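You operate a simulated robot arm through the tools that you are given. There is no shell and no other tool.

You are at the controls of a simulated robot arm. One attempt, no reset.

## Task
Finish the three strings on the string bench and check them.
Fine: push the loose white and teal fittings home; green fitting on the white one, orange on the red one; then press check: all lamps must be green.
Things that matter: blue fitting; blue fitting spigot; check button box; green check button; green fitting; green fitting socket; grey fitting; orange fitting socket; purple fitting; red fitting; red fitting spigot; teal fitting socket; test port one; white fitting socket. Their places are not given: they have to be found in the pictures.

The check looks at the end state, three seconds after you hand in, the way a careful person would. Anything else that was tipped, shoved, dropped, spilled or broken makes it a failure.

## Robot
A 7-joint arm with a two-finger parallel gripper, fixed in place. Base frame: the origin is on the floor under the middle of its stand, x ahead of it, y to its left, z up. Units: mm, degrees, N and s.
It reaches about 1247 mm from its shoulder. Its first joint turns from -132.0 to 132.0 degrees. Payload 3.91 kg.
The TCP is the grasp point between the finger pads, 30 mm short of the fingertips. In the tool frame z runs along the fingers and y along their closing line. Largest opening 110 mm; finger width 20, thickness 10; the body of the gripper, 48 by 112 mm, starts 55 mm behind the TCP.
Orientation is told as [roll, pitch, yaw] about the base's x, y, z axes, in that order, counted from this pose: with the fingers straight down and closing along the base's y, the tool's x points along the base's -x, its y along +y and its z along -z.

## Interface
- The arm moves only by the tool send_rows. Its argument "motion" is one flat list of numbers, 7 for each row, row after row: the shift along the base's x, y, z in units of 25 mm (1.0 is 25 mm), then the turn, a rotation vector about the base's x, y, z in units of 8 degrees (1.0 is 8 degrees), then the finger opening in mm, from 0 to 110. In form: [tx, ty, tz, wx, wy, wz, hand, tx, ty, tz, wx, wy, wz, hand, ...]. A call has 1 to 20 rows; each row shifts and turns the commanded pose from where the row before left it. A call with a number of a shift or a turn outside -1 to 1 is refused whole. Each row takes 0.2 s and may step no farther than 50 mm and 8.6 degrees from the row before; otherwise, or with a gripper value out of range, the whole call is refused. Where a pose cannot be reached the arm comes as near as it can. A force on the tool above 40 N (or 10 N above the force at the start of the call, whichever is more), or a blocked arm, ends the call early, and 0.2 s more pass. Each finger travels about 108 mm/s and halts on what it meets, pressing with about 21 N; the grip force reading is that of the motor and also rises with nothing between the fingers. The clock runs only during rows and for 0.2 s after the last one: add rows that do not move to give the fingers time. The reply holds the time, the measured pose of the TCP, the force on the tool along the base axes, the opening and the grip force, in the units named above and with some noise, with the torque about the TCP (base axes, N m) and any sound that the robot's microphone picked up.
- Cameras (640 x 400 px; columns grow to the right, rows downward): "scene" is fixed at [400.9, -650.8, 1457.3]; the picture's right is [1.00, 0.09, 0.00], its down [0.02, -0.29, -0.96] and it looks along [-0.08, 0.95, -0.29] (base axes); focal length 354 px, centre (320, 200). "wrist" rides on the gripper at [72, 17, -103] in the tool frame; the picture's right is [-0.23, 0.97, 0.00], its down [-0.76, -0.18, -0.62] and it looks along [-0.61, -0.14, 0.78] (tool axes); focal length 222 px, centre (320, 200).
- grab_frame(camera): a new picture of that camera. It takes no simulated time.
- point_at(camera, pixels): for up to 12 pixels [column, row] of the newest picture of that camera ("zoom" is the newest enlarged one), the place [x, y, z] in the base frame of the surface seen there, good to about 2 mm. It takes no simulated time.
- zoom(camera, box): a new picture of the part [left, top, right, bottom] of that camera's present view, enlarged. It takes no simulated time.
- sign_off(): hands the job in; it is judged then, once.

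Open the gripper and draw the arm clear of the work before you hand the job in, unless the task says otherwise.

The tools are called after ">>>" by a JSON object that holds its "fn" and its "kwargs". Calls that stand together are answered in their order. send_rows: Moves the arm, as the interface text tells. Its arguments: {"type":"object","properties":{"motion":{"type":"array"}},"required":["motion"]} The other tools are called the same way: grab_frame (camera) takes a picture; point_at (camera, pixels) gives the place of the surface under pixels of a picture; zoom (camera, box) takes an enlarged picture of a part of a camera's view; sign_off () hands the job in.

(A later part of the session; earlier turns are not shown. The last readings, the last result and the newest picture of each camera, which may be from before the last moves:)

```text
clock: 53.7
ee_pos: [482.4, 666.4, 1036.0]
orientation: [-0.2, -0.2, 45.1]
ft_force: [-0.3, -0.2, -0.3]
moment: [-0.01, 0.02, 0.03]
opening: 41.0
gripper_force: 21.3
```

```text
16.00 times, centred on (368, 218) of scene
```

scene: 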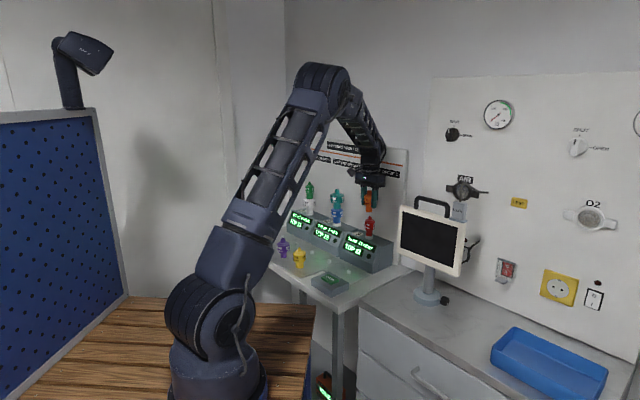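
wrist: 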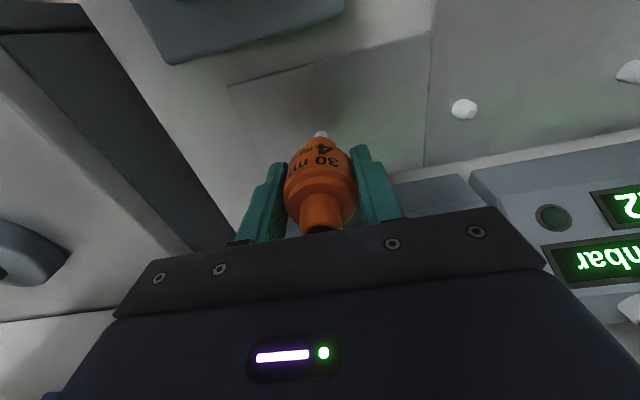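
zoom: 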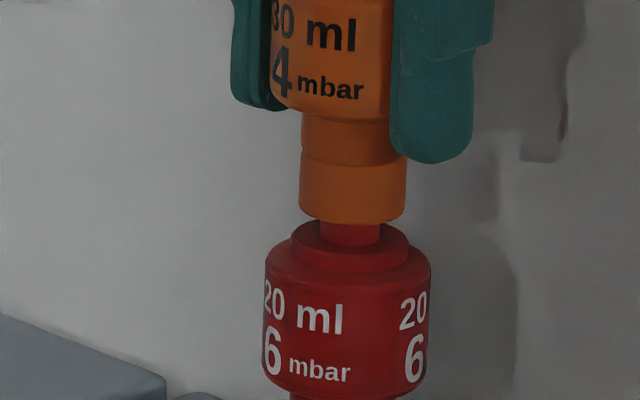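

Sliding freely, well centred. About 8 mm remain; I go on.

>>> {"fn": "send_rows", "kwargs": {"motion": [0, 0, -0.08, 0, 0, 0, 20, 0, 0, -0.08, 0, 0, 0, 20, 0, 0, -0.06, 0, 0, 0, 20, 0, 0, -0.04, 0, 0, 0, 20]}}

>>> {"fn": "zoom", "kwargs": {"camera": "scene", "box": [358, 205, 378, 230]}}

```text
clock: 54.7
ee_pos: [482.0, 666.8, 1029.1]
orientation: [-0.1, -0.2, 44.9]
ft_force: [-0.2, 0.5, 1.4]
moment: [-0.02, 0.03, 0.04]
opening: 41.0
gripper_force: 21.3
```

```text
16.00 times, centred on (368, 218) of scene
```

zoom: 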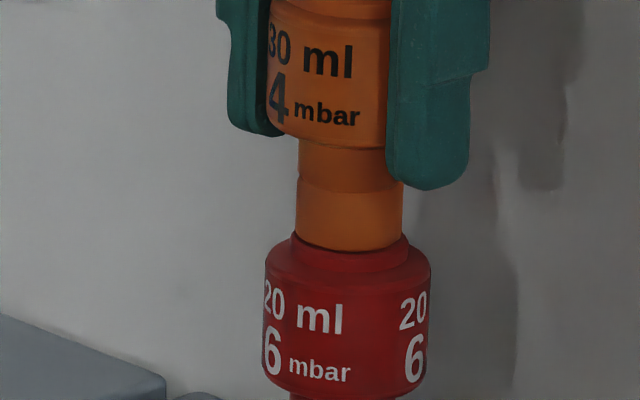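

Orange is at red's shoulder. I press slightly further to confirm seating.

>>> {"fn": "send_rows", "kwargs": {"motion": [0, 0, -0.04, 0, 0, 0, 20, 0, 0, -0.04, 0, 0, 0, 20]}}

>>> {"fn": "zoom", "kwargs": {"camera": "scene", "box": [358, 205, 378, 230]}}

```text
clock: 55.3
ee_pos: [483.3, 668.1, 1029.6]
orientation: [-0.1, -0.3, 45.0]
ft_force: [-3.0, -2.1, 17.3]
moment: [0.0, 0.24, 0.01]
opening: 41.3
gripper_force: 21.1
```

```text
16.00 times, centred on (368, 218) of scene
```

zoom: 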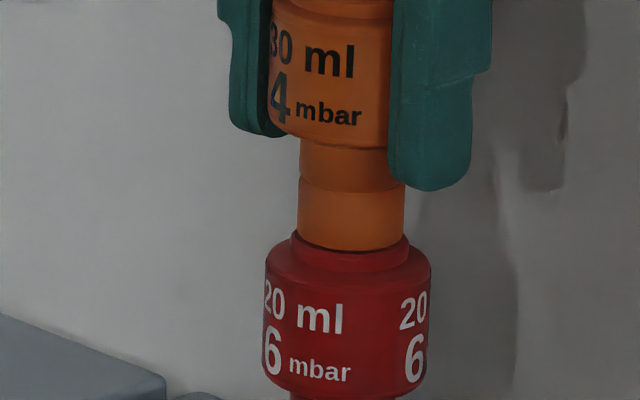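

17 N with no motion: orange is seated. I relax, open, and rise to z≈1115 straight up.

>>> {"fn": "send_rows", "kwargs": {"motion": [0, 0, 0.06, 0, 0, 0, 30, 0, 0, 0, 0, 0, 0, 50, 0, 0, 0, 0, 0, 0, 68, 0, 0, 0, 0, 0, 0, 68, 0, 0, 0.3, 0, 0, 0, 68, 0, 0, 0.6, 0, 0, 0, 68, 0, 0, 0.9, 0, 0, 0, 68, 0, 0, 0.9, 0, 0, 0, 68, 0, 0, 0.7, 0, 0, 0, 68, 0, 0, 0, 0, 0, 0, 68]}}

>>> {"fn": "grab_frame", "kwargs": {"camera": "wrist"}}

>>> {"fn": "zoom", "kwargs": {"camera": "scene", "box": [290, 170, 400, 260]}}

>>> {"fn": "zoom", "kwargs": {"camera": "scene", "box": [354, 200, 384, 240]}}

```text
clock: 57.5
ee_pos: [481.9, 666.9, 1113.9]
orientation: [-0.2, -0.1, 45.0]
ft_force: [-0.1, -0.5, -0.5]
moment: [0.0, 0.02, -0.01]
opening: 68.0
gripper_force: 0.1
```

```text
taken
```

wrist: 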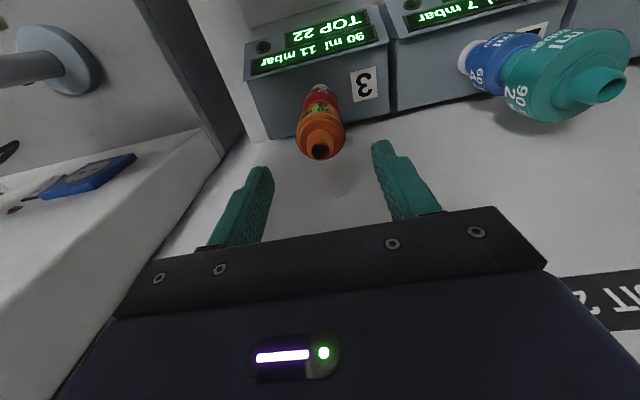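

```text
4.44 times, centred on (345, 215) of scene
```

zoom: 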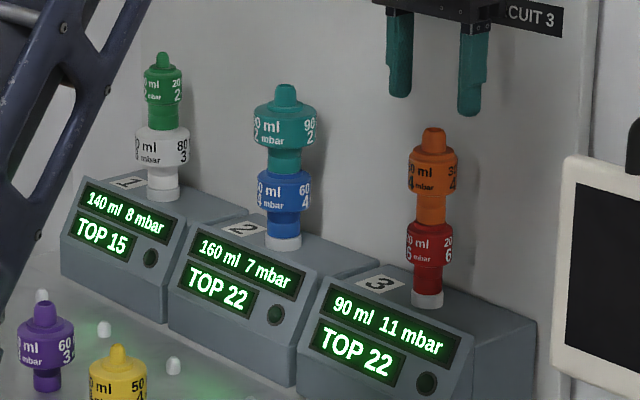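

```text
10.00 times, centred on (369, 220) of scene
```

zoom: 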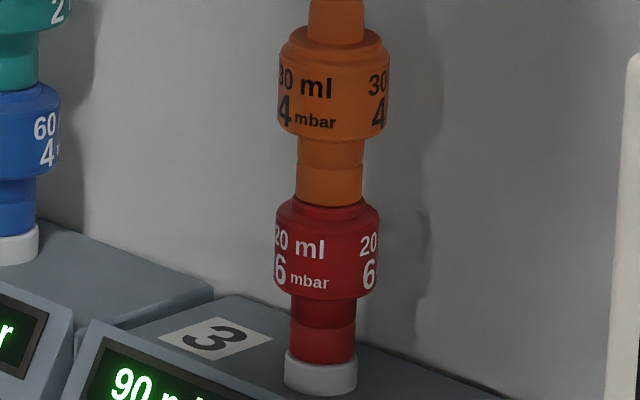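

All three strings stand home. I now move to above the check button near (344,441), closing the fingers on the way.

>>> {"fn": "send_rows", "kwargs": {"motion": [-0.552, -0.904, 0, 0, 0, 0, 68, -0.552, -0.904, 0, 0, 0, 0, 68, -0.552, -0.904, 0, 0, 0, 0, 68, -0.552, -0.904, 0, 0, 0, 0, 40, -0.552, -0.904, -0.6, 0, 0, 0, 10, -0.552, -0.904, -0.8, 0, 0, 0, 0, -0.552, -0.904, -0.8, 0, 0, 0, 0, -0.552, -0.904, -0.8, 0, 0, 0, 0, -0.552, -0.904, -0.8, 0, 0, 0, 0, -0.552, -0.904, -0.8, 0, 0, 0, 0, 0, 0, -0.9, 0, 0, 0, 0, 0, 0, -0.9, 0, 0, 0, 0, 0, 0, -0.9, 0, 0, 0, 0, 0, 0, -0.9, 0, 0, 0, 0, 0, 0, 0, 0, 0, 0, 0]}}

>>> {"fn": "grab_frame", "kwargs": {"camera": "wrist"}}

>>> {"fn": "zoom", "kwargs": {"camera": "scene", "box": [300, 240, 364, 304]}}

```text
clock: 60.7
ee_pos: [345.8, 441.8, 907.7]
orientation: [-0.1, -0.3, 45.0]
ft_force: [0.0, 0.2, -0.8]
moment: [0.03, 0.01, 0.0]
opening: 0.0
gripper_force: 21.0
```

```text
taken
```

wrist: 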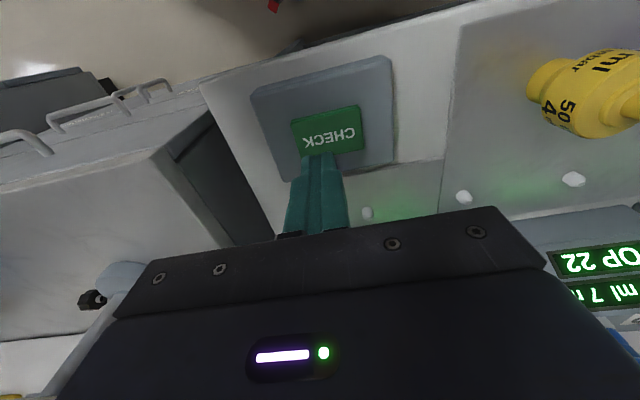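

```text
6.25 times, centred on (332, 272) of scene
```

zoom: 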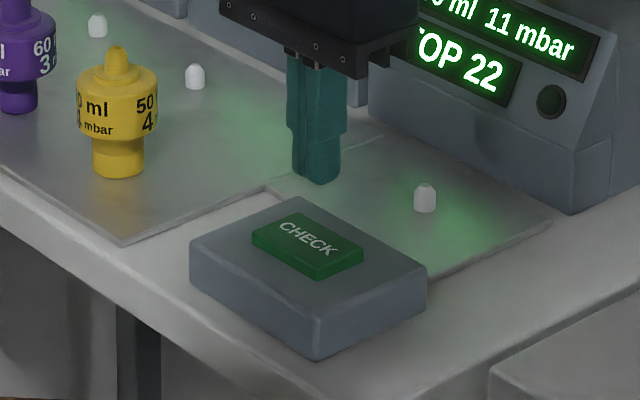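

The button shows at wrist (291–363, 105–157). I get its corners for the centre.

>>> {"fn": "point_at", "kwargs": {"camera": "wrist", "pixels": [[295, 126], [355, 109], [360, 147], [302, 150], [328, 130], [335, 150], [345, 125]]}}

```text
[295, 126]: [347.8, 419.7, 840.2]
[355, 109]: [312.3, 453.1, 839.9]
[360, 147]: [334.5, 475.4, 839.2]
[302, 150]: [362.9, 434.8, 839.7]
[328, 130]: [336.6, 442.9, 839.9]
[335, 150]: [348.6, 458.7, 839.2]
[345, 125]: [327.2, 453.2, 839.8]
```

Button centre is about (341,447.5), top z≈839.7. I shift (−3.5,+6) mm and lower to just above it.

>>> {"fn": "send_rows", "kwargs": {"motion": [-0.14, 0.24, -0.4, 0, 0, 0, 0, 0, 0, -0.5, 0, 0, 0, 0, 0, 0, -0.45, 0, 0, 0, 0, 0, 0, 0, 0, 0, 0, 0]}}

>>> {"fn": "grab_frame", "kwargs": {"camera": "wrist"}}

>>> {"fn": "zoom", "kwargs": {"camera": "scene", "box": [308, 255, 356, 300]}}

```text
clock: 61.7
ee_pos: [340.1, 448.1, 875.3]
orientation: [-0.1, -0.2, 45.0]
ft_force: [-0.2, 0.5, -0.2]
moment: [0.02, 0.0, 0.01]
opening: 0.0
gripper_force: 20.8
```

```text
taken
```

wrist: 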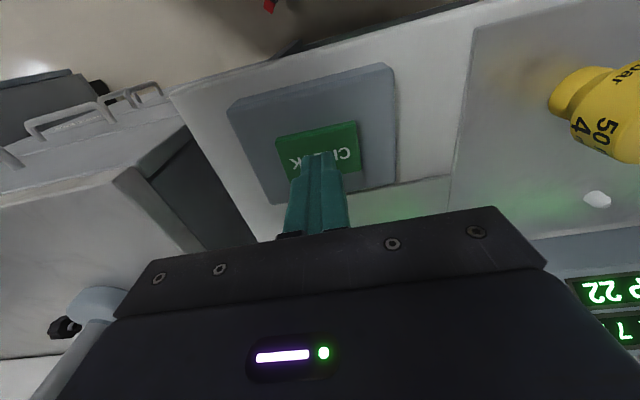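

```text
8.89 times, centred on (332, 278) of scene
```

zoom: 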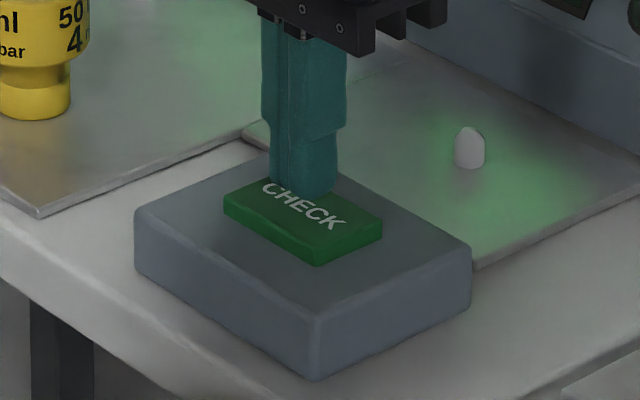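

The tip is centred over the button. I press in small steps and watch force, sound and lamps.

>>> {"fn": "send_rows", "kwargs": {"motion": [0, 0, -0.1, 0, 0, 0, 0, 0, 0, -0.1, 0, 0, 0, 0, 0, 0, -0.06, 0, 0, 0, 0]}}

>>> {"fn": "zoom", "kwargs": {"camera": "scene", "box": [285, 170, 405, 300]}}

```text
clock: 62.5
ee_pos: [340.6, 447.6, 868.2]
orientation: [-0.2, -0.2, 45.0]
ft_force: [-0.4, -0.5, -0.4]
moment: [0.0, -0.03, -0.01]
opening: 0.0
gripper_force: 20.5
```

```text
3.08 times, centred on (345, 235) of scene
```

zoom: 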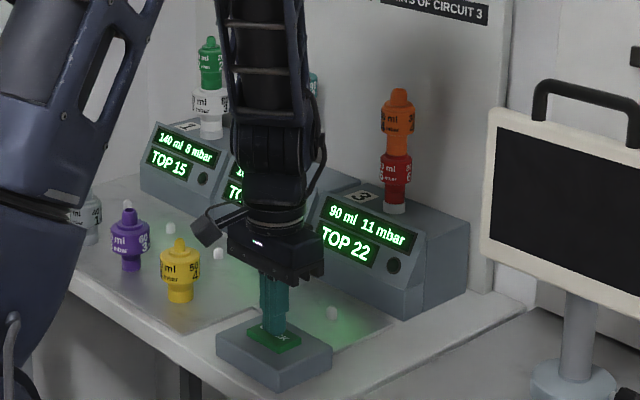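

No force yet at z 868. I continue pressing down by about 1 mm steps.

>>> {"fn": "send_rows", "kwargs": {"motion": [0, 0, -0.06, 0, 0, 0, 0, 0, 0, -0.06, 0, 0, 0, 0]}}

>>> {"fn": "zoom", "kwargs": {"camera": "scene", "box": [285, 170, 405, 300]}}

```text
clock: 63.1
ee_pos: [340.2, 448.6, 865.0]
orientation: [-0.2, -0.1, 44.9]
ft_force: [0.5, -1.6, 2.6]
moment: [-0.03, 0.02, 0.03]
opening: 0.2
gripper_force: 20.4
heard: click
```

```text
3.08 times, centred on (345, 235) of scene
```

zoom: 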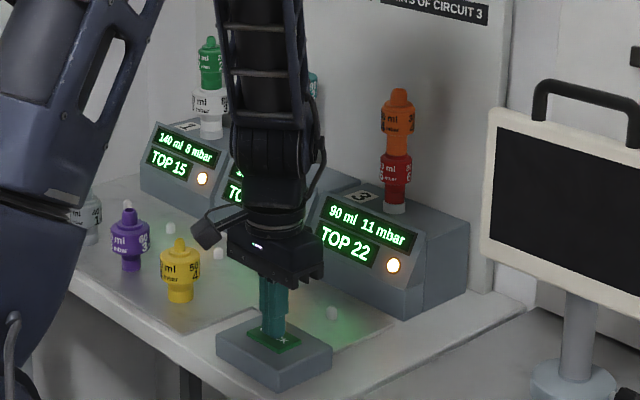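

A click, and the lamps lit amber. I release the button, rise, and wait for the lamps' verdict.

>>> {"fn": "send_rows", "kwargs": {"motion": [0, 0, 0.2, 0, 0, 0, 0, 0, 0, 0.5, 0, 0, 0, 0, 0, 0, 0.8, 0, 0, 0, 0, 0, 0, 0.9, 0, 0, 0, 0, -0.5, -0.5, 0.9, 0, 0, 0, 0, -0.5, -0.5, 0.9, 0, 0, 0, 0, -0.5, -0.5, 0.9, 0, 0, 0, 0, 0, 0, 0, 0, 0, 0, 0]}}

>>> {"fn": "grab_frame", "kwargs": {"camera": "scene"}}

>>> {"fn": "zoom", "kwargs": {"camera": "scene", "box": [285, 180, 405, 280]}}

>>> {"fn": "grab_frame", "kwargs": {"camera": "wrist"}}

```text
clock: 64.9
ee_pos: [302.6, 411.0, 991.8]
orientation: [-0.2, -0.2, 45.0]
ft_force: [-0.5, 0.1, 0.2]
moment: [0.0, -0.02, -0.01]
opening: 0.0
gripper_force: 21.3
```

```text
taken
```

scene: 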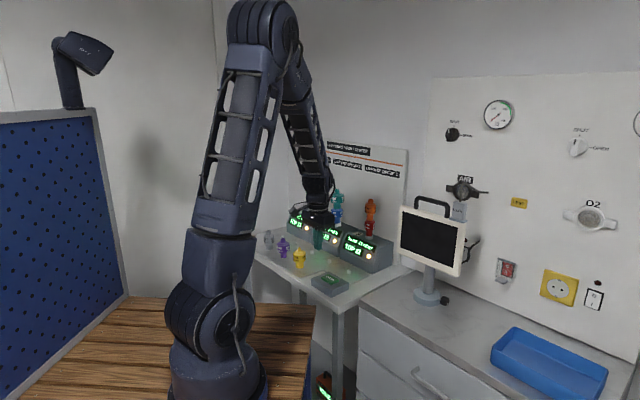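

```text
4.00 times, centred on (345, 230) of scene
```

zoom: 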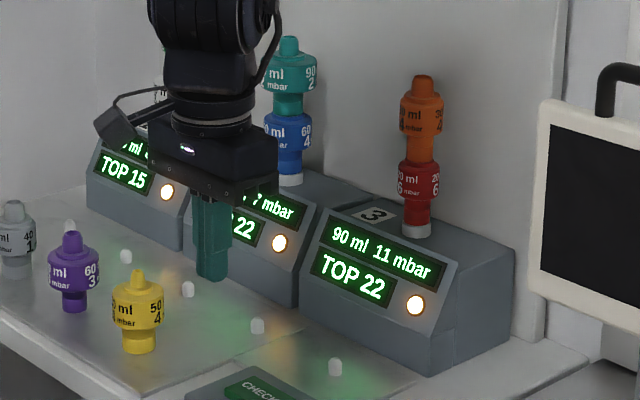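

```text
taken
```

wrist: 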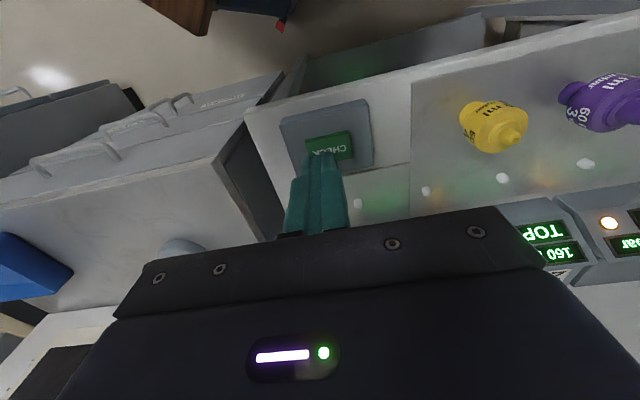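

All three lamps are amber, likely testing. I withdraw further and give it time.

>>> {"fn": "send_rows", "kwargs": {"motion": [-0.6, -0.3, 0.9, 0, 0, 0, 0, -0.6, -0.3, 0.9, 0, 0, 0, 0, -0.6, -0.3, 0.9, 0, 0, 0, 0, -0.6, -0.3, 0.9, 0, 0, 0, 0, -0.6, -0.3, 0.9, 0, 0, 0, 20, -0.6, 0, 0.9, 0, 0, 0, 40, -0.6, 0, 0.5, 0, 0, 0, 60, -0.6, 0, 0, 0, 0, 0, 60, 0, 0, 0, 0, 0, 0, 60]}}

>>> {"fn": "grab_frame", "kwargs": {"camera": "scene"}}

>>> {"fn": "zoom", "kwargs": {"camera": "scene", "box": [285, 180, 405, 280]}}

```text
clock: 66.9
ee_pos: [181.8, 372.7, 1140.3]
orientation: [-0.2, -0.2, 45.1]
ft_force: [0.0, 0.5, 0.7]
moment: [0.0, -0.02, -0.03]
opening: 59.9
gripper_force: 0.0
```

```text
taken
```

scene: 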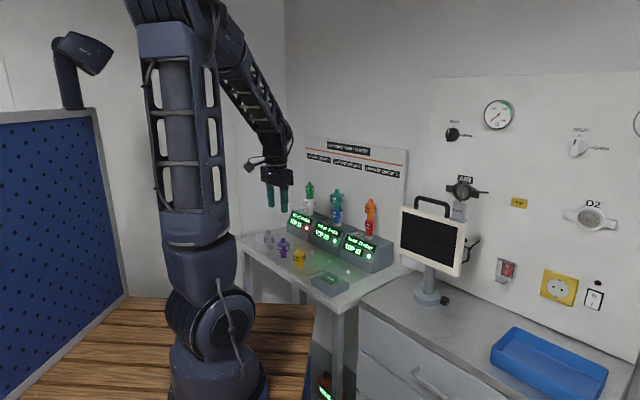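

```text
4.00 times, centred on (345, 230) of scene
```

zoom: 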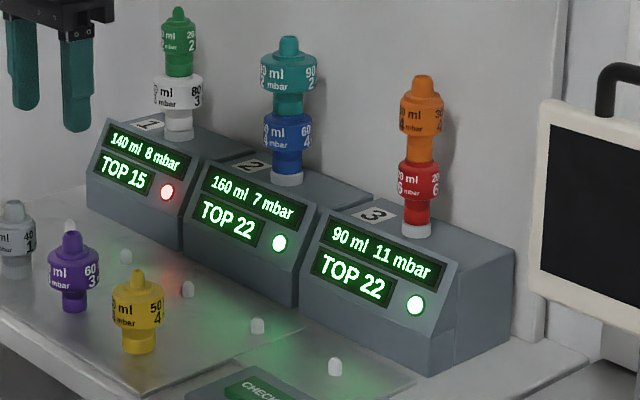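

Lamps 2 and 3 are green, but lamp 1 is red (scene (327,228)). I look closely at string 1's joints and compare with the others.

>>> {"fn": "zoom", "kwargs": {"camera": "scene", "box": [299, 180, 319, 200]}}

>>> {"fn": "zoom", "kwargs": {"camera": "scene", "box": [299, 195, 319, 215]}}

>>> {"fn": "zoom", "kwargs": {"camera": "scene", "box": [327, 205, 347, 228]}}

>>> {"fn": "zoom", "kwargs": {"camera": "scene", "box": [360, 215, 380, 240]}}

>>> {"fn": "zoom", "kwargs": {"camera": "scene", "box": [285, 205, 345, 245]}}

```text
16.00 times, centred on (309, 190) of scene
```

zoom: 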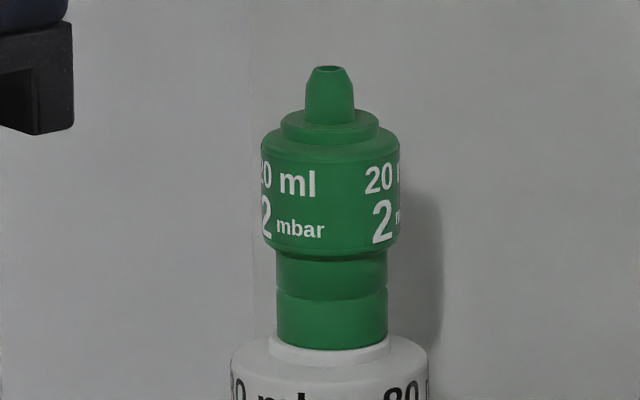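

```text
16.00 times, centred on (309, 205) of scene
```

zoom: 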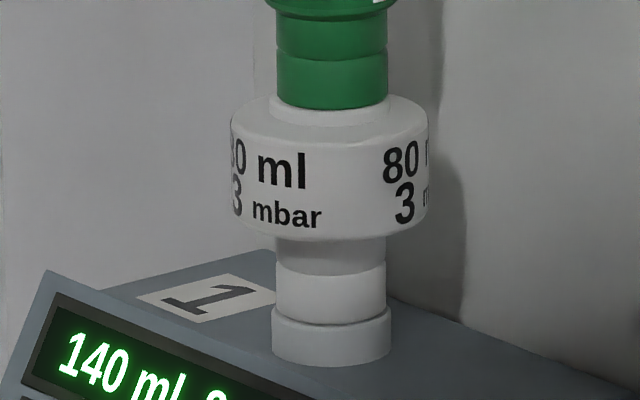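

```text
16.00 times, centred on (337, 216) of scene
```

zoom: 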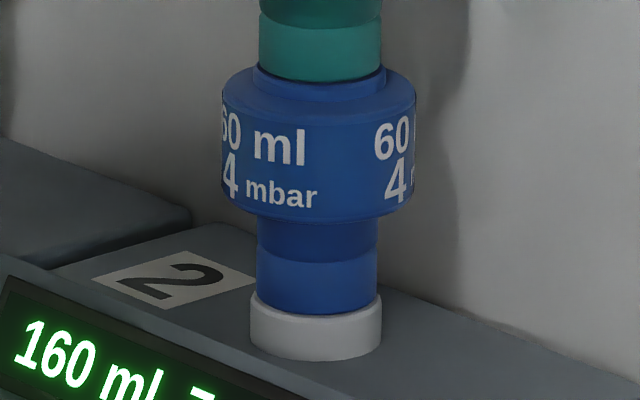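

```text
16.00 times, centred on (370, 228) of scene
```

zoom: 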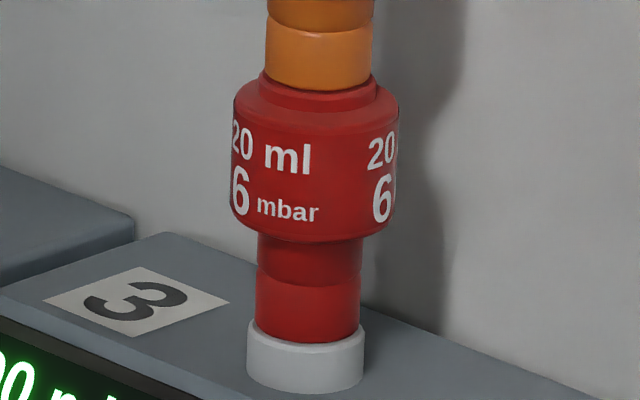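

```text
10.00 times, centred on (315, 225) of scene
```

zoom: 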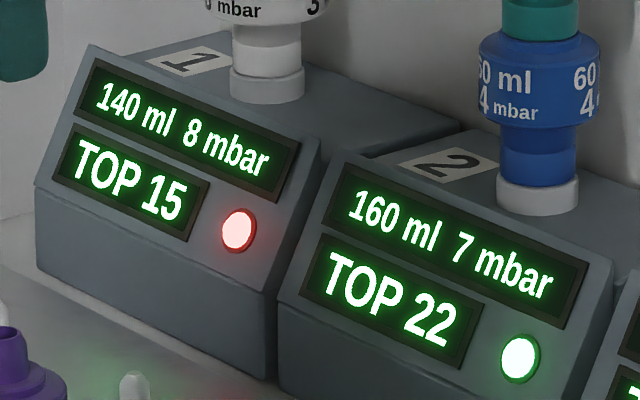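

The lamp for circuit 1 is red though limits, sizes and TOP match, so a joint there may not be fully home. I compare the heights of the matching edges of white, blue and red in point_at scans.

>>> {"fn": "zoom", "kwargs": {"camera": "scene", "box": [299, 195, 319, 215]}}

>>> {"fn": "point_at", "kwargs": {"camera": "zoom", "pixels": [[330, 100], [330, 106], [330, 112], [330, 130], [330, 225], [330, 235], [330, 245], [330, 300], [330, 318], [330, 328], [330, 358], [330, 364]]}}

>>> {"fn": "zoom", "kwargs": {"camera": "scene", "box": [327, 205, 347, 228]}}

>>> {"fn": "point_at", "kwargs": {"camera": "zoom", "pixels": [[318, 72], [318, 80], [318, 86], [318, 102], [318, 205], [318, 213], [318, 222], [318, 290], [318, 305], [318, 315], [318, 350], [318, 358]]}}

>>> {"fn": "zoom", "kwargs": {"camera": "scene", "box": [360, 215, 380, 240]}}

>>> {"fn": "point_at", "kwargs": {"camera": "zoom", "pixels": [[318, 82], [318, 90], [318, 98], [318, 115], [312, 230], [312, 238], [312, 246], [308, 315], [308, 335], [308, 345], [305, 380], [305, 390]]}}

```text
16.00 times, centred on (309, 205) of scene
```

zoom: 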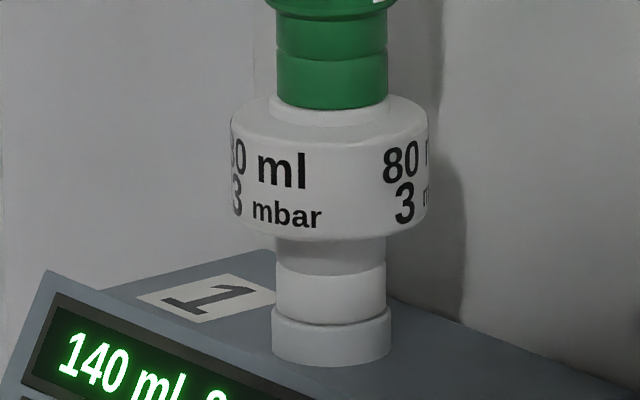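

```text
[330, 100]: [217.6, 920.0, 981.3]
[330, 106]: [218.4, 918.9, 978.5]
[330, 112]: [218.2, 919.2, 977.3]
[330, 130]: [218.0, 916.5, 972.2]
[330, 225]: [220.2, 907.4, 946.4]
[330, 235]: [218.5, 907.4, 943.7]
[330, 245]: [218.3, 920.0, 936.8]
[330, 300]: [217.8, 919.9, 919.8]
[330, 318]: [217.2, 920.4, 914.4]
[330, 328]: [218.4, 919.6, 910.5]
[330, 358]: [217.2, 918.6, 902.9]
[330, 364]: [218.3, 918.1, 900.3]
```

```text
16.00 times, centred on (337, 216) of scene
```

zoom: 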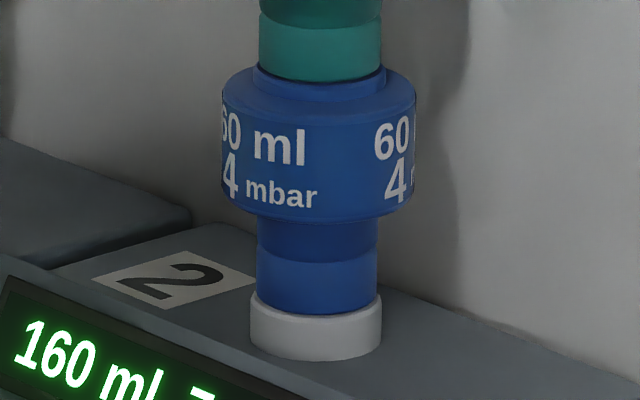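

```text
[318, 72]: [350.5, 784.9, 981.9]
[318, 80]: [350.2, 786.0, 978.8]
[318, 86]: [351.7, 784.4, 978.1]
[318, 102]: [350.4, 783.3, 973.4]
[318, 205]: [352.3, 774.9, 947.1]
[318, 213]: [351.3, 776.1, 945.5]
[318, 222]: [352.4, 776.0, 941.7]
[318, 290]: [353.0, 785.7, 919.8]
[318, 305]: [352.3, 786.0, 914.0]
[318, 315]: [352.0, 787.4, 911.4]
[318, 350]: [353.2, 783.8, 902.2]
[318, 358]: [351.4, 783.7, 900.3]
```

```text
16.00 times, centred on (370, 228) of scene
```

zoom: 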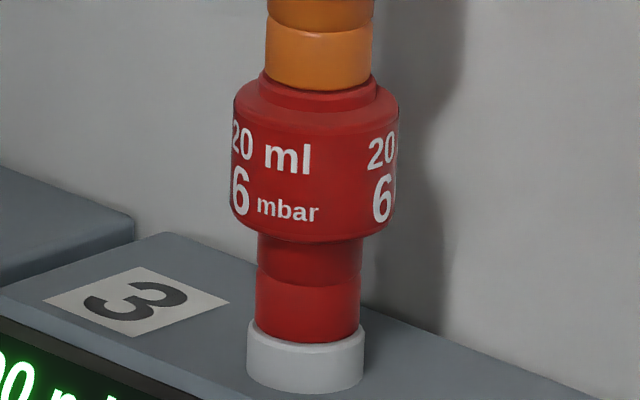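

```text
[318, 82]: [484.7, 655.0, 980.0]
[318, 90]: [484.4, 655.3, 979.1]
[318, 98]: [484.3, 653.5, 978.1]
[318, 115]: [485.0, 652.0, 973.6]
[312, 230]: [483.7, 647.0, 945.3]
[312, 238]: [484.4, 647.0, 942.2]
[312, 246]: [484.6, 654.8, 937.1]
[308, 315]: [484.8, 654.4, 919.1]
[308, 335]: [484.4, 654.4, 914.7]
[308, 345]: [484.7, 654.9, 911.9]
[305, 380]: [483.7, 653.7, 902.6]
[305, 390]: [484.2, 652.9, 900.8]
```

Heights of all joints agree within ~1 mm, so I can't see the fault from here. I go for a close look at string 1 with the wrist camera, moving to about (111,839,1130).

>>> {"fn": "send_rows", "kwargs": {"motion": [-0.15, 0.98, 0, 0, 0, 0, 60, -0.15, 0.98, 0, 0, 0, 0, 60, -0.15, 0.98, 0, 0, 0, 0, 60, -0.15, 0.98, 0, 0, 0, 0, 60, -0.15, 0.98, 0, 0, 0, 0, 60, -0.15, 0.98, 0, 0, 0, 0, 60, -0.15, 0.98, 0, 0, 0, 0, 60, -0.15, 0.98, 0, 0, 0, 0, 60, -0.15, 0.98, 0, 0, 0, 0, 60, -0.15, 0.98, 0, 0, 0, 0, 60, -0.15, 0.98, 0, 0, 0, 0, 40, -0.15, 0.98, 0, 0, 0, 0, 20, -0.15, 0.98, 0, 0, 0, 0, 0, -0.15, 0.98, 0, 0, 0, 0, 0, -0.15, 0.98, 0, 0, 0, 0, 0, -0.15, 0.98, 0, 0, 0, 0, 0, -0.15, 0.98, 0, 0, 0, 0, 0, -0.15, 0.98, 0, 0, 0, 0, 0, -0.15, 0.98, 0, 0, 0, 0, 0]}}

>>> {"fn": "grab_frame", "kwargs": {"camera": "wrist"}}

>>> {"fn": "zoom", "kwargs": {"camera": "scene", "box": [285, 180, 405, 280]}}

```text
clock: 70.9
ee_pos: [109.8, 837.2, 1140.1]
orientation: [-0.1, -0.1, 45.0]
ft_force: [0.0, -0.1, 0.1]
moment: [0.04, 0.05, 0.01]
opening: 0.1
gripper_force: 21.0
```

```text
taken
```

wrist: 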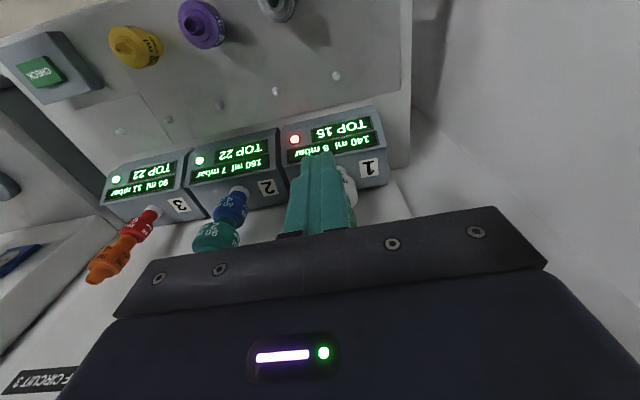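

```text
4.00 times, centred on (345, 230) of scene
```

zoom: 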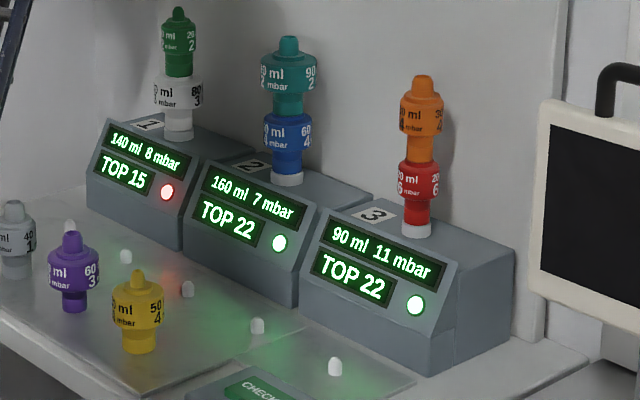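

The string is hidden behind the closed fingers here. I open them and tilt the gripper 35° so that the camera looks more level, then look.

>>> {"fn": "send_rows", "kwargs": {"motion": [0, 0, -0.5, 0.62, -0.62, 0, 60, 0, 0, -0.5, 0.62, -0.62, 0, 110, 0, 0, -0.5, 0.62, -0.62, 0, 110, 0, 0, -0.5, 0.62, -0.62, 0, 110, 0, 0, -0.5, 0.62, -0.62, 0, 110, 0, 0, 0, 0, 0, 0, 110]}}

>>> {"fn": "grab_frame", "kwargs": {"camera": "wrist"}}

```text
clock: 72.3
ee_pos: [111.5, 836.4, 1077.6]
orientation: [-0.1, -35.3, 45.0]
ft_force: [0.5, 0.5, -0.1]
moment: [0.03, -0.01, 0.01]
opening: 110.0
gripper_force: 0.1
```

```text
taken
```

wrist: 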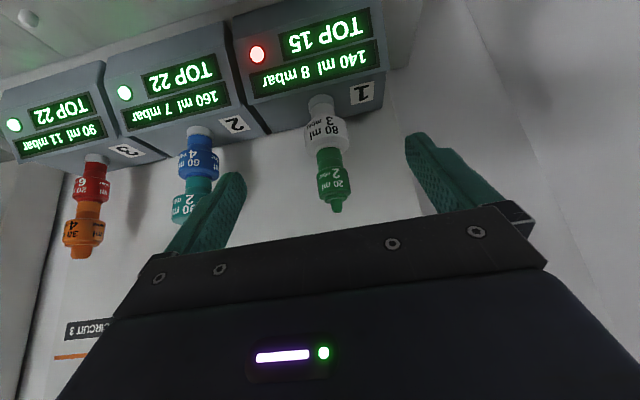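

Now the whole of string 1 is in view at wrist (325,100)–(337,210). I enlarge its joints.

>>> {"fn": "zoom", "kwargs": {"camera": "wrist", "box": [295, 85, 355, 150]}}

>>> {"fn": "zoom", "kwargs": {"camera": "wrist", "box": [300, 92, 345, 120]}}

>>> {"fn": "zoom", "kwargs": {"camera": "wrist", "box": [310, 130, 355, 165]}}

>>> {"fn": "zoom", "kwargs": {"camera": "wrist", "box": [310, 165, 355, 215]}}

>>> {"fn": "zoom", "kwargs": {"camera": "wrist", "box": [175, 120, 225, 160]}}

>>> {"fn": "zoom", "kwargs": {"camera": "wrist", "box": [170, 160, 220, 200]}}

```text
6.15 times, centred on (325, 118) of wrist
```

zoom: 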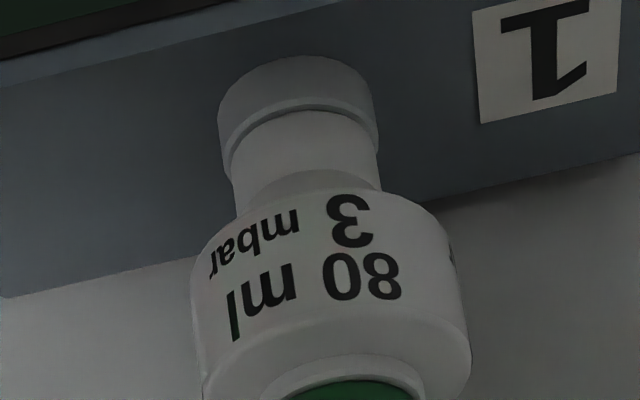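

```text
14.22 times, centred on (322, 106) of wrist
```

zoom: 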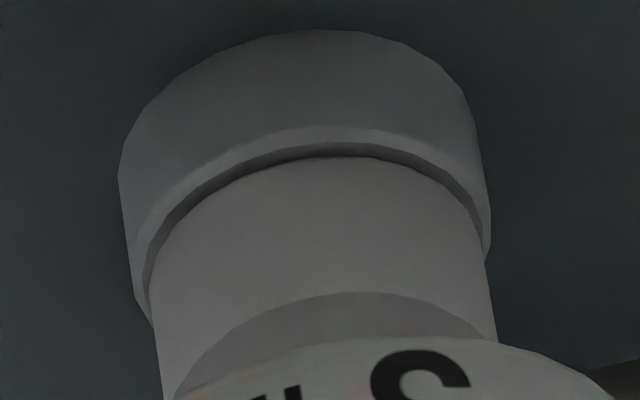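

```text
11.43 times, centred on (332, 148) of wrist
```

zoom: 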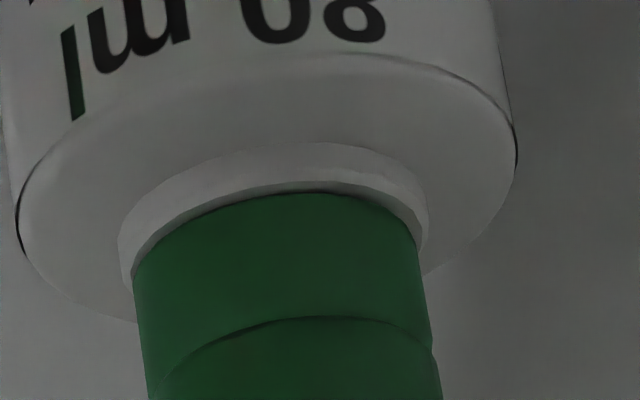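

```text
8.00 times, centred on (332, 190) of wrist
```

zoom: 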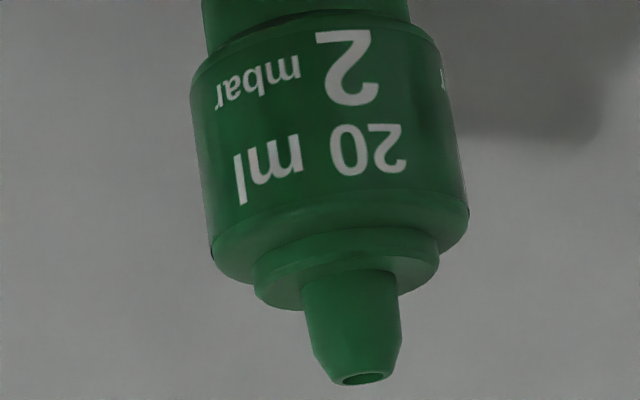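

```text
10.00 times, centred on (200, 140) of wrist
```

zoom: 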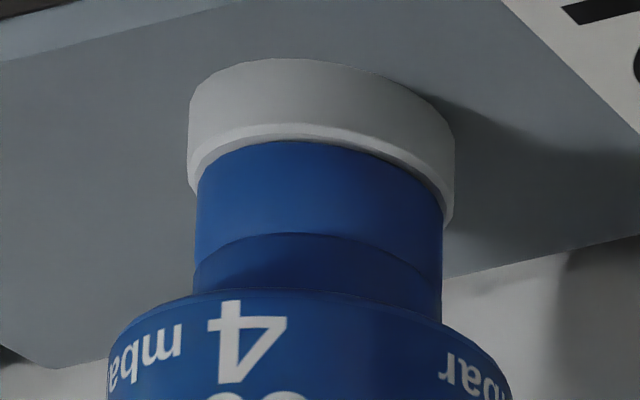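

```text
10.00 times, centred on (195, 180) of wrist
```

zoom: 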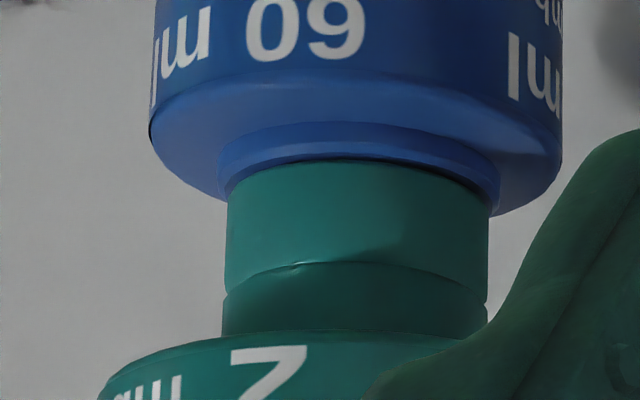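

Close up, the white fitting shows a dark gap ring above the port-1 collar (zoom rows 140–160), while blue sits flush on its collar, so white may still be slightly high. I go closer and lower for a flatter view of that joint.

>>> {"fn": "send_rows", "kwargs": {"motion": [0.2, 0.2, -0.8, 0, 0, 0, 110, 0.2, 0.2, -0.8, 0, 0, 0, 110, 0.2, 0.2, -0.8, 0, 0, 0, 110, 0.2, 0.2, -0.8, 0, 0, 0, 110, 0.2, 0.2, -0.8, 0, 0, 0, 110, 0.2, 0.2, -0.8, 0, 0, 0, 110, 0, 0, 0, 0, 0, 0, 110]}}

>>> {"fn": "grab_frame", "kwargs": {"camera": "wrist"}}

```text
clock: 73.9
ee_pos: [139.1, 868.5, 956.9]
orientation: [-0.2, -35.3, 45.0]
ft_force: [-0.8, 0.5, 0.2]
moment: [-0.03, -0.02, -0.02]
opening: 110.2
gripper_force: 0.2
```

```text
taken
```

wrist: 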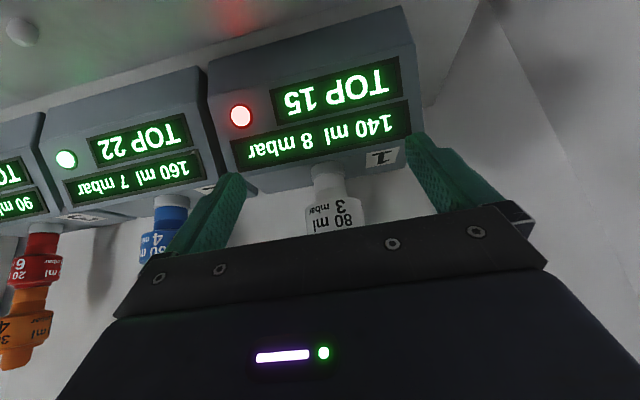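

Now the ports are seen at a flat angle. I enlarge the collar joints of port 1, 2 and 3 for comparison.

>>> {"fn": "zoom", "kwargs": {"camera": "wrist", "box": [308, 155, 350, 195]}}

>>> {"fn": "zoom", "kwargs": {"camera": "wrist", "box": [150, 190, 190, 230]}}

>>> {"fn": "zoom", "kwargs": {"camera": "wrist", "box": [20, 215, 70, 255]}}

```text
10.00 times, centred on (329, 175) of wrist
```

zoom: 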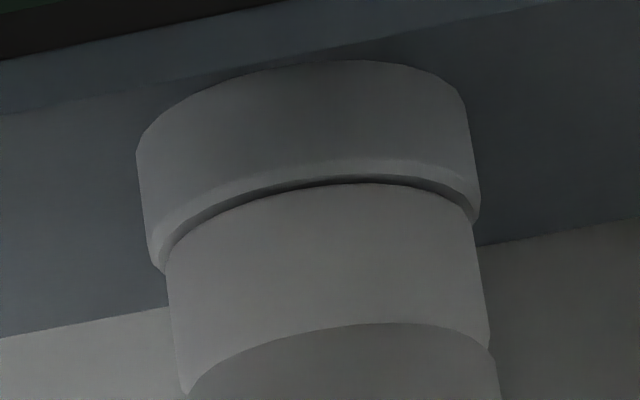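

```text
10.00 times, centred on (170, 210) of wrist
```

zoom: 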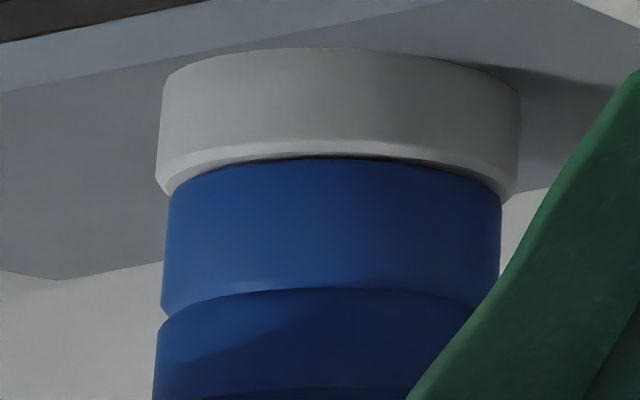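

```text
10.00 times, centred on (45, 235) of wrist
```

zoom: 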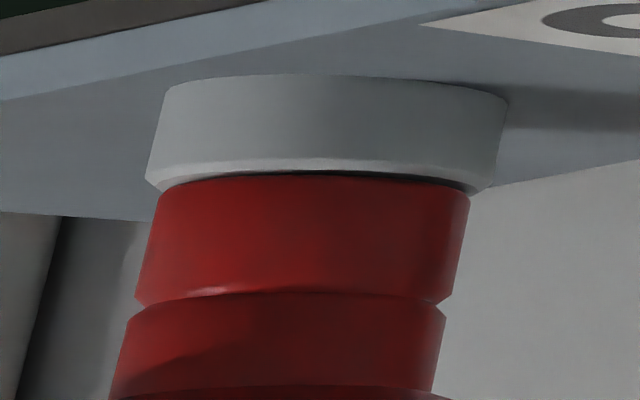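

Port 1's joint shows a slightly larger dark gap than 2 and 3. I raise the camera to look at the upper joints (green/white, teal/blue, orange/red) at the same flat angle.

>>> {"fn": "send_rows", "kwargs": {"motion": [0, 0, 0.9, 0, 0, 0, 110, 0, 0, 0.9, 0, 0, 0, 110, 0, 0, 0.8, 0, 0, 0, 110, 0, 0, 0, 0, 0, 0, 110]}}

>>> {"fn": "grab_frame", "kwargs": {"camera": "wrist"}}

>>> {"fn": "zoom", "kwargs": {"camera": "wrist", "box": [308, 150, 350, 190]}}

>>> {"fn": "zoom", "kwargs": {"camera": "wrist", "box": [150, 185, 190, 225]}}

>>> {"fn": "zoom", "kwargs": {"camera": "wrist", "box": [20, 215, 70, 255]}}

```text
clock: 74.9
ee_pos: [142.3, 867.4, 1022.6]
orientation: [-0.2, -35.2, 45.0]
ft_force: [-0.1, -0.1, 0.2]
moment: [0.03, -0.02, -0.02]
opening: 109.8
gripper_force: 0.0
```

```text
taken
```

wrist: 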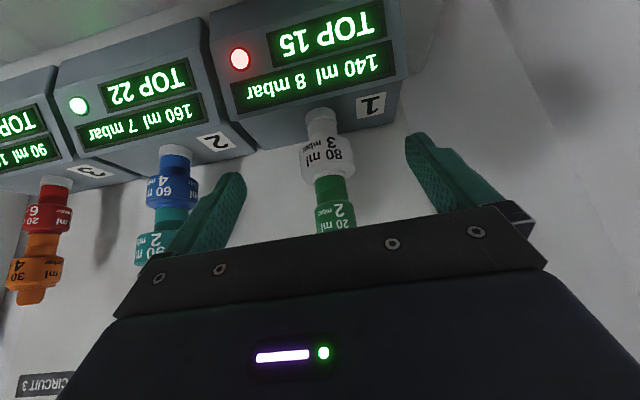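

```text
10.00 times, centred on (329, 170) of wrist
```

zoom: 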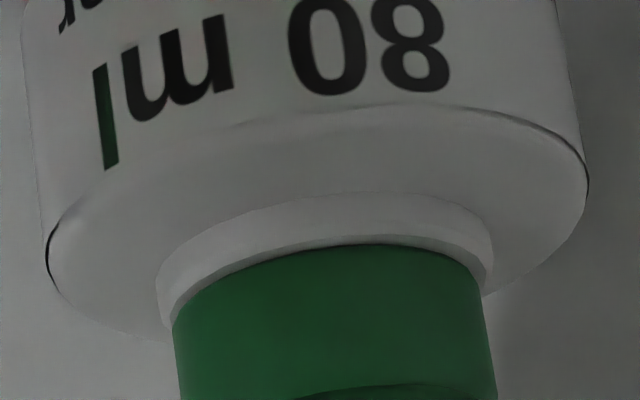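

```text
10.00 times, centred on (170, 205) of wrist
```

zoom: 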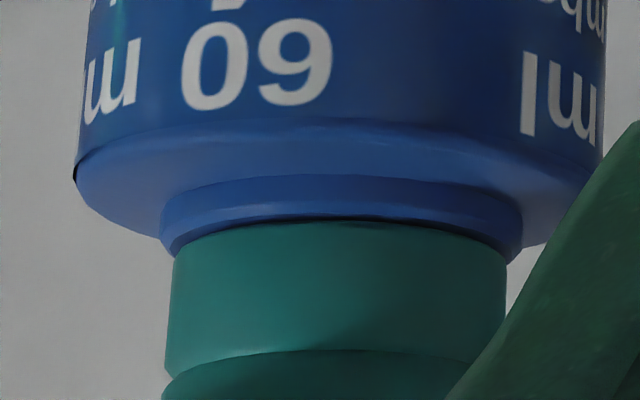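

```text
10.00 times, centred on (45, 235) of wrist
```

zoom: 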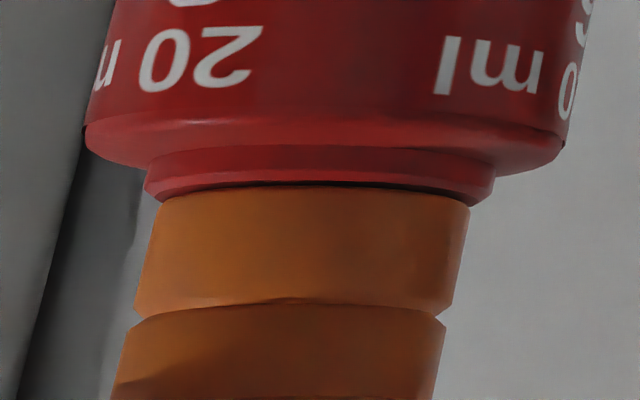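

All joints look equally tight now, but green was pushed with only 10 N (orange got 17 N, white and teal 42 N), so it may not be properly latched. I'll close the fingers, reduce the tilt to 6° for reach, and go above green to press it firmly from the top.

>>> {"fn": "send_rows", "kwargs": {"motion": [0, 0, 0.9, -0.513, 0.513, 0, 80, 0, 0, 0.9, -0.513, 0.513, 0, 50, 0, 0, 0.9, -0.513, 0.513, 0, 20, 0, 0, 0.9, -0.513, 0.513, 0, 0, 0, 0, 0, -0.513, 0.513, 0, 0, 0, 0, 0, 0, 0, 0, 0]}}

>>> {"fn": "grab_frame", "kwargs": {"camera": "wrist"}}

```text
clock: 76.3
ee_pos: [140.7, 867.1, 1113.0]
orientation: [-0.3, -6.2, 45.0]
ft_force: [-0.6, 0.2, 0.5]
moment: [-0.04, -0.02, -0.03]
opening: 0.0
gripper_force: 21.1
```

```text
taken
```

wrist: 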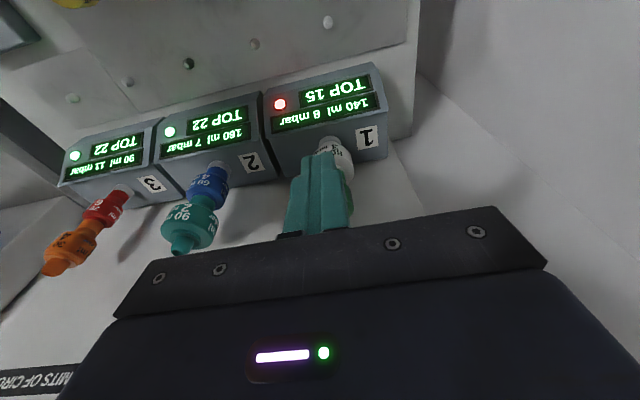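

Tilt is now 6°, fingers closed. I move to above green's top at z≈1113 and look.

>>> {"fn": "send_rows", "kwargs": {"motion": [0.734, 0.667, 0, 0, 0, 0, 0, 0.734, 0.667, 0, 0, 0, 0, 0, 0.734, 0.667, 0, 0, 0, 0, 0, 0.734, 0.667, 0, 0, 0, 0, 0, 0, 0, 0, 0, 0, 0, 0]}}

>>> {"fn": "zoom", "kwargs": {"camera": "wrist", "box": [280, 100, 360, 180]}}

>>> {"fn": "zoom", "kwargs": {"camera": "scene", "box": [289, 165, 329, 205]}}

```text
clock: 77.5
ee_pos: [215.4, 934.0, 1111.8]
orientation: [-0.1, -6.2, 45.0]
ft_force: [0.4, -0.3, -0.5]
moment: [-0.02, -0.03, 0.0]
opening: 0.0
gripper_force: 21.0
```

```text
5.00 times, centred on (320, 140) of wrist
```

zoom: 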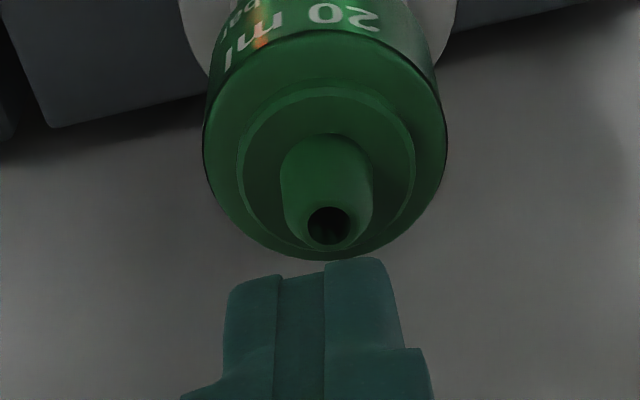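

```text
10.00 times, centred on (309, 185) of scene
```

zoom: 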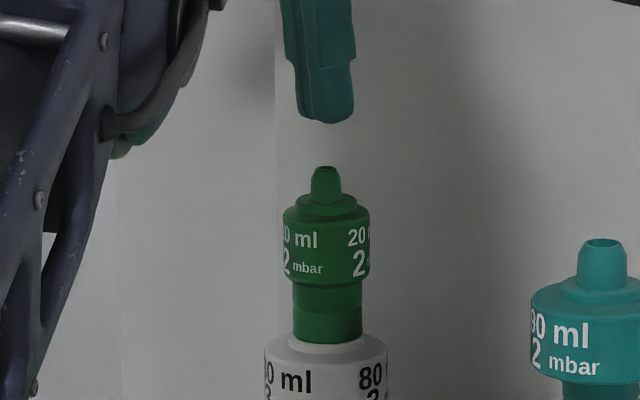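

Good view of green's top ring at zoom (329,226). I get its centre.

>>> {"fn": "zoom", "kwargs": {"camera": "wrist", "box": [280, 100, 360, 180]}}

>>> {"fn": "point_at", "kwargs": {"camera": "zoom", "pixels": [[329, 199], [304, 226], [355, 226], [329, 248], [310, 208], [348, 208], [310, 244], [348, 244]]}}

```text
5.00 times, centred on (320, 140) of wrist
```

zoom: 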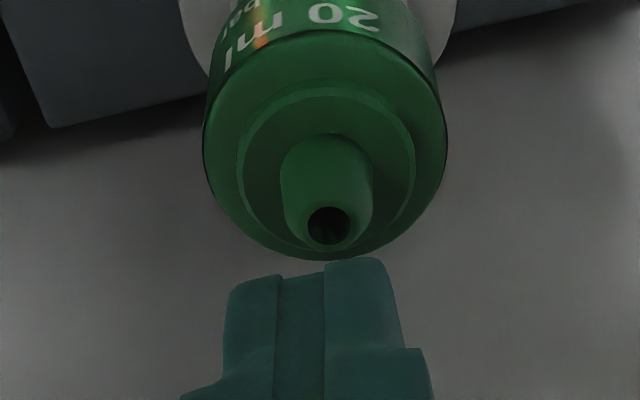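

```text
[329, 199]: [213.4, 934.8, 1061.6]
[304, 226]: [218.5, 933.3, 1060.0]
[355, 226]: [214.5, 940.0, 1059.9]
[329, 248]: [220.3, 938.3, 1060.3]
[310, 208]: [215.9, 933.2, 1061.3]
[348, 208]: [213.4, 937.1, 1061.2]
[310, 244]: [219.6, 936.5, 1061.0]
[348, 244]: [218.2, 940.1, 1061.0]
```

Ring centre is (216.7,936.7), z≈1061. I shift slightly and lower to just above it, then step down watching force.

>>> {"fn": "send_rows", "kwargs": {"motion": [0.016, 0.028, -0.3, 0, 0, 0, 0, 0, 0, -0.3, 0, 0, 0, 0, 0, 0, -0.12, 0, 0, 0, 0, 0, 0, -0.04, 0, 0, 0, 0, 0, 0, -0.04, 0, 0, 0, 0]}}

>>> {"fn": "zoom", "kwargs": {"camera": "wrist", "box": [280, 100, 360, 180]}}

>>> {"fn": "zoom", "kwargs": {"camera": "scene", "box": [297, 175, 321, 199]}}

```text
clock: 78.7
ee_pos: [213.8, 932.8, 1092.8]
orientation: [-0.2, -6.1, 44.9]
ft_force: [0.0, -0.9, 0.0]
moment: [0.01, -0.03, 0.0]
opening: 0.0
gripper_force: 21.0
```

```text
5.00 times, centred on (320, 140) of wrist
```

zoom: 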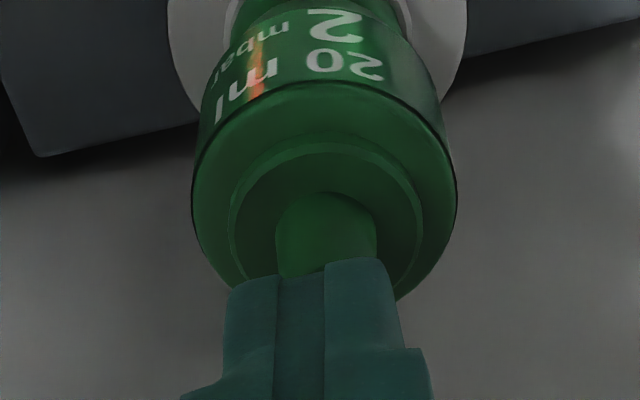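

```text
16.00 times, centred on (309, 187) of scene
```

zoom: 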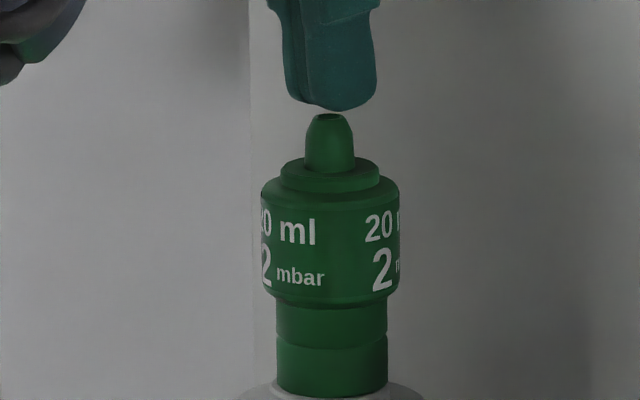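

Tip is just above the ring, aligned. I step down gently.

>>> {"fn": "send_rows", "kwargs": {"motion": [0, 0, -0.04, 0, 0, 0, 0, 0, 0, -0.04, 0, 0, 0, 0, 0, 0, -0.03, 0, 0, 0, 0]}}

```text
clock: 79.5
ee_pos: [214.8, 933.7, 1090.1]
orientation: [0.0, -6.2, 45.0]
ft_force: [-0.2, 0.6, 0.3]
moment: [-0.02, -0.02, 0.01]
opening: 0.0
gripper_force: 21.3
```

Still no contact. I go on in 1 mm steps.

>>> {"fn": "send_rows", "kwargs": {"motion": [0, 0, -0.04, 0, 0, 0, 0, 0, 0, -0.04, 0, 0, 0, 0]}}

```text
clock: 80.1
ee_pos: [214.5, 935.1, 1089.8]
orientation: [-0.1, -6.3, 44.9]
ft_force: [-0.2, -1.4, 8.4]
moment: [-0.04, -0.02, 0.0]
opening: 0.1
gripper_force: 21.2
```

Contact, 8.4 N. I press on in finer steps.

>>> {"fn": "send_rows", "kwargs": {"motion": [0, 0, -0.03, 0, 0, 0, 0, 0, 0, -0.02, 0, 0, 0, 0]}}

>>> {"fn": "zoom", "kwargs": {"camera": "scene", "box": [297, 180, 321, 204]}}

```text
clock: 80.7
ee_pos: [214.6, 934.8, 1089.6]
orientation: [0.0, -6.4, 44.9]
ft_force: [-2.2, -0.5, 29.8]
moment: [-0.01, 0.1, -0.02]
opening: 0.0
gripper_force: 20.7
```

```text
16.00 times, centred on (309, 192) of scene
```

zoom: 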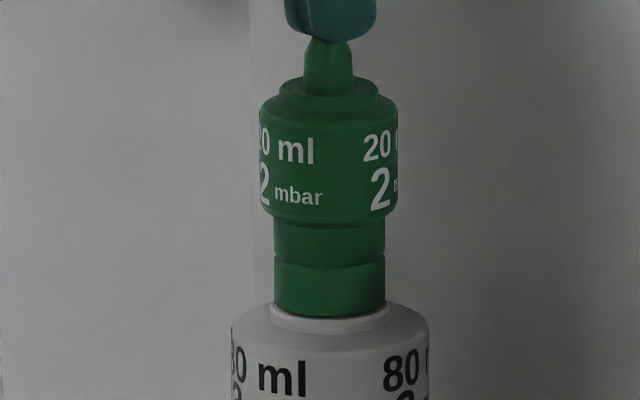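

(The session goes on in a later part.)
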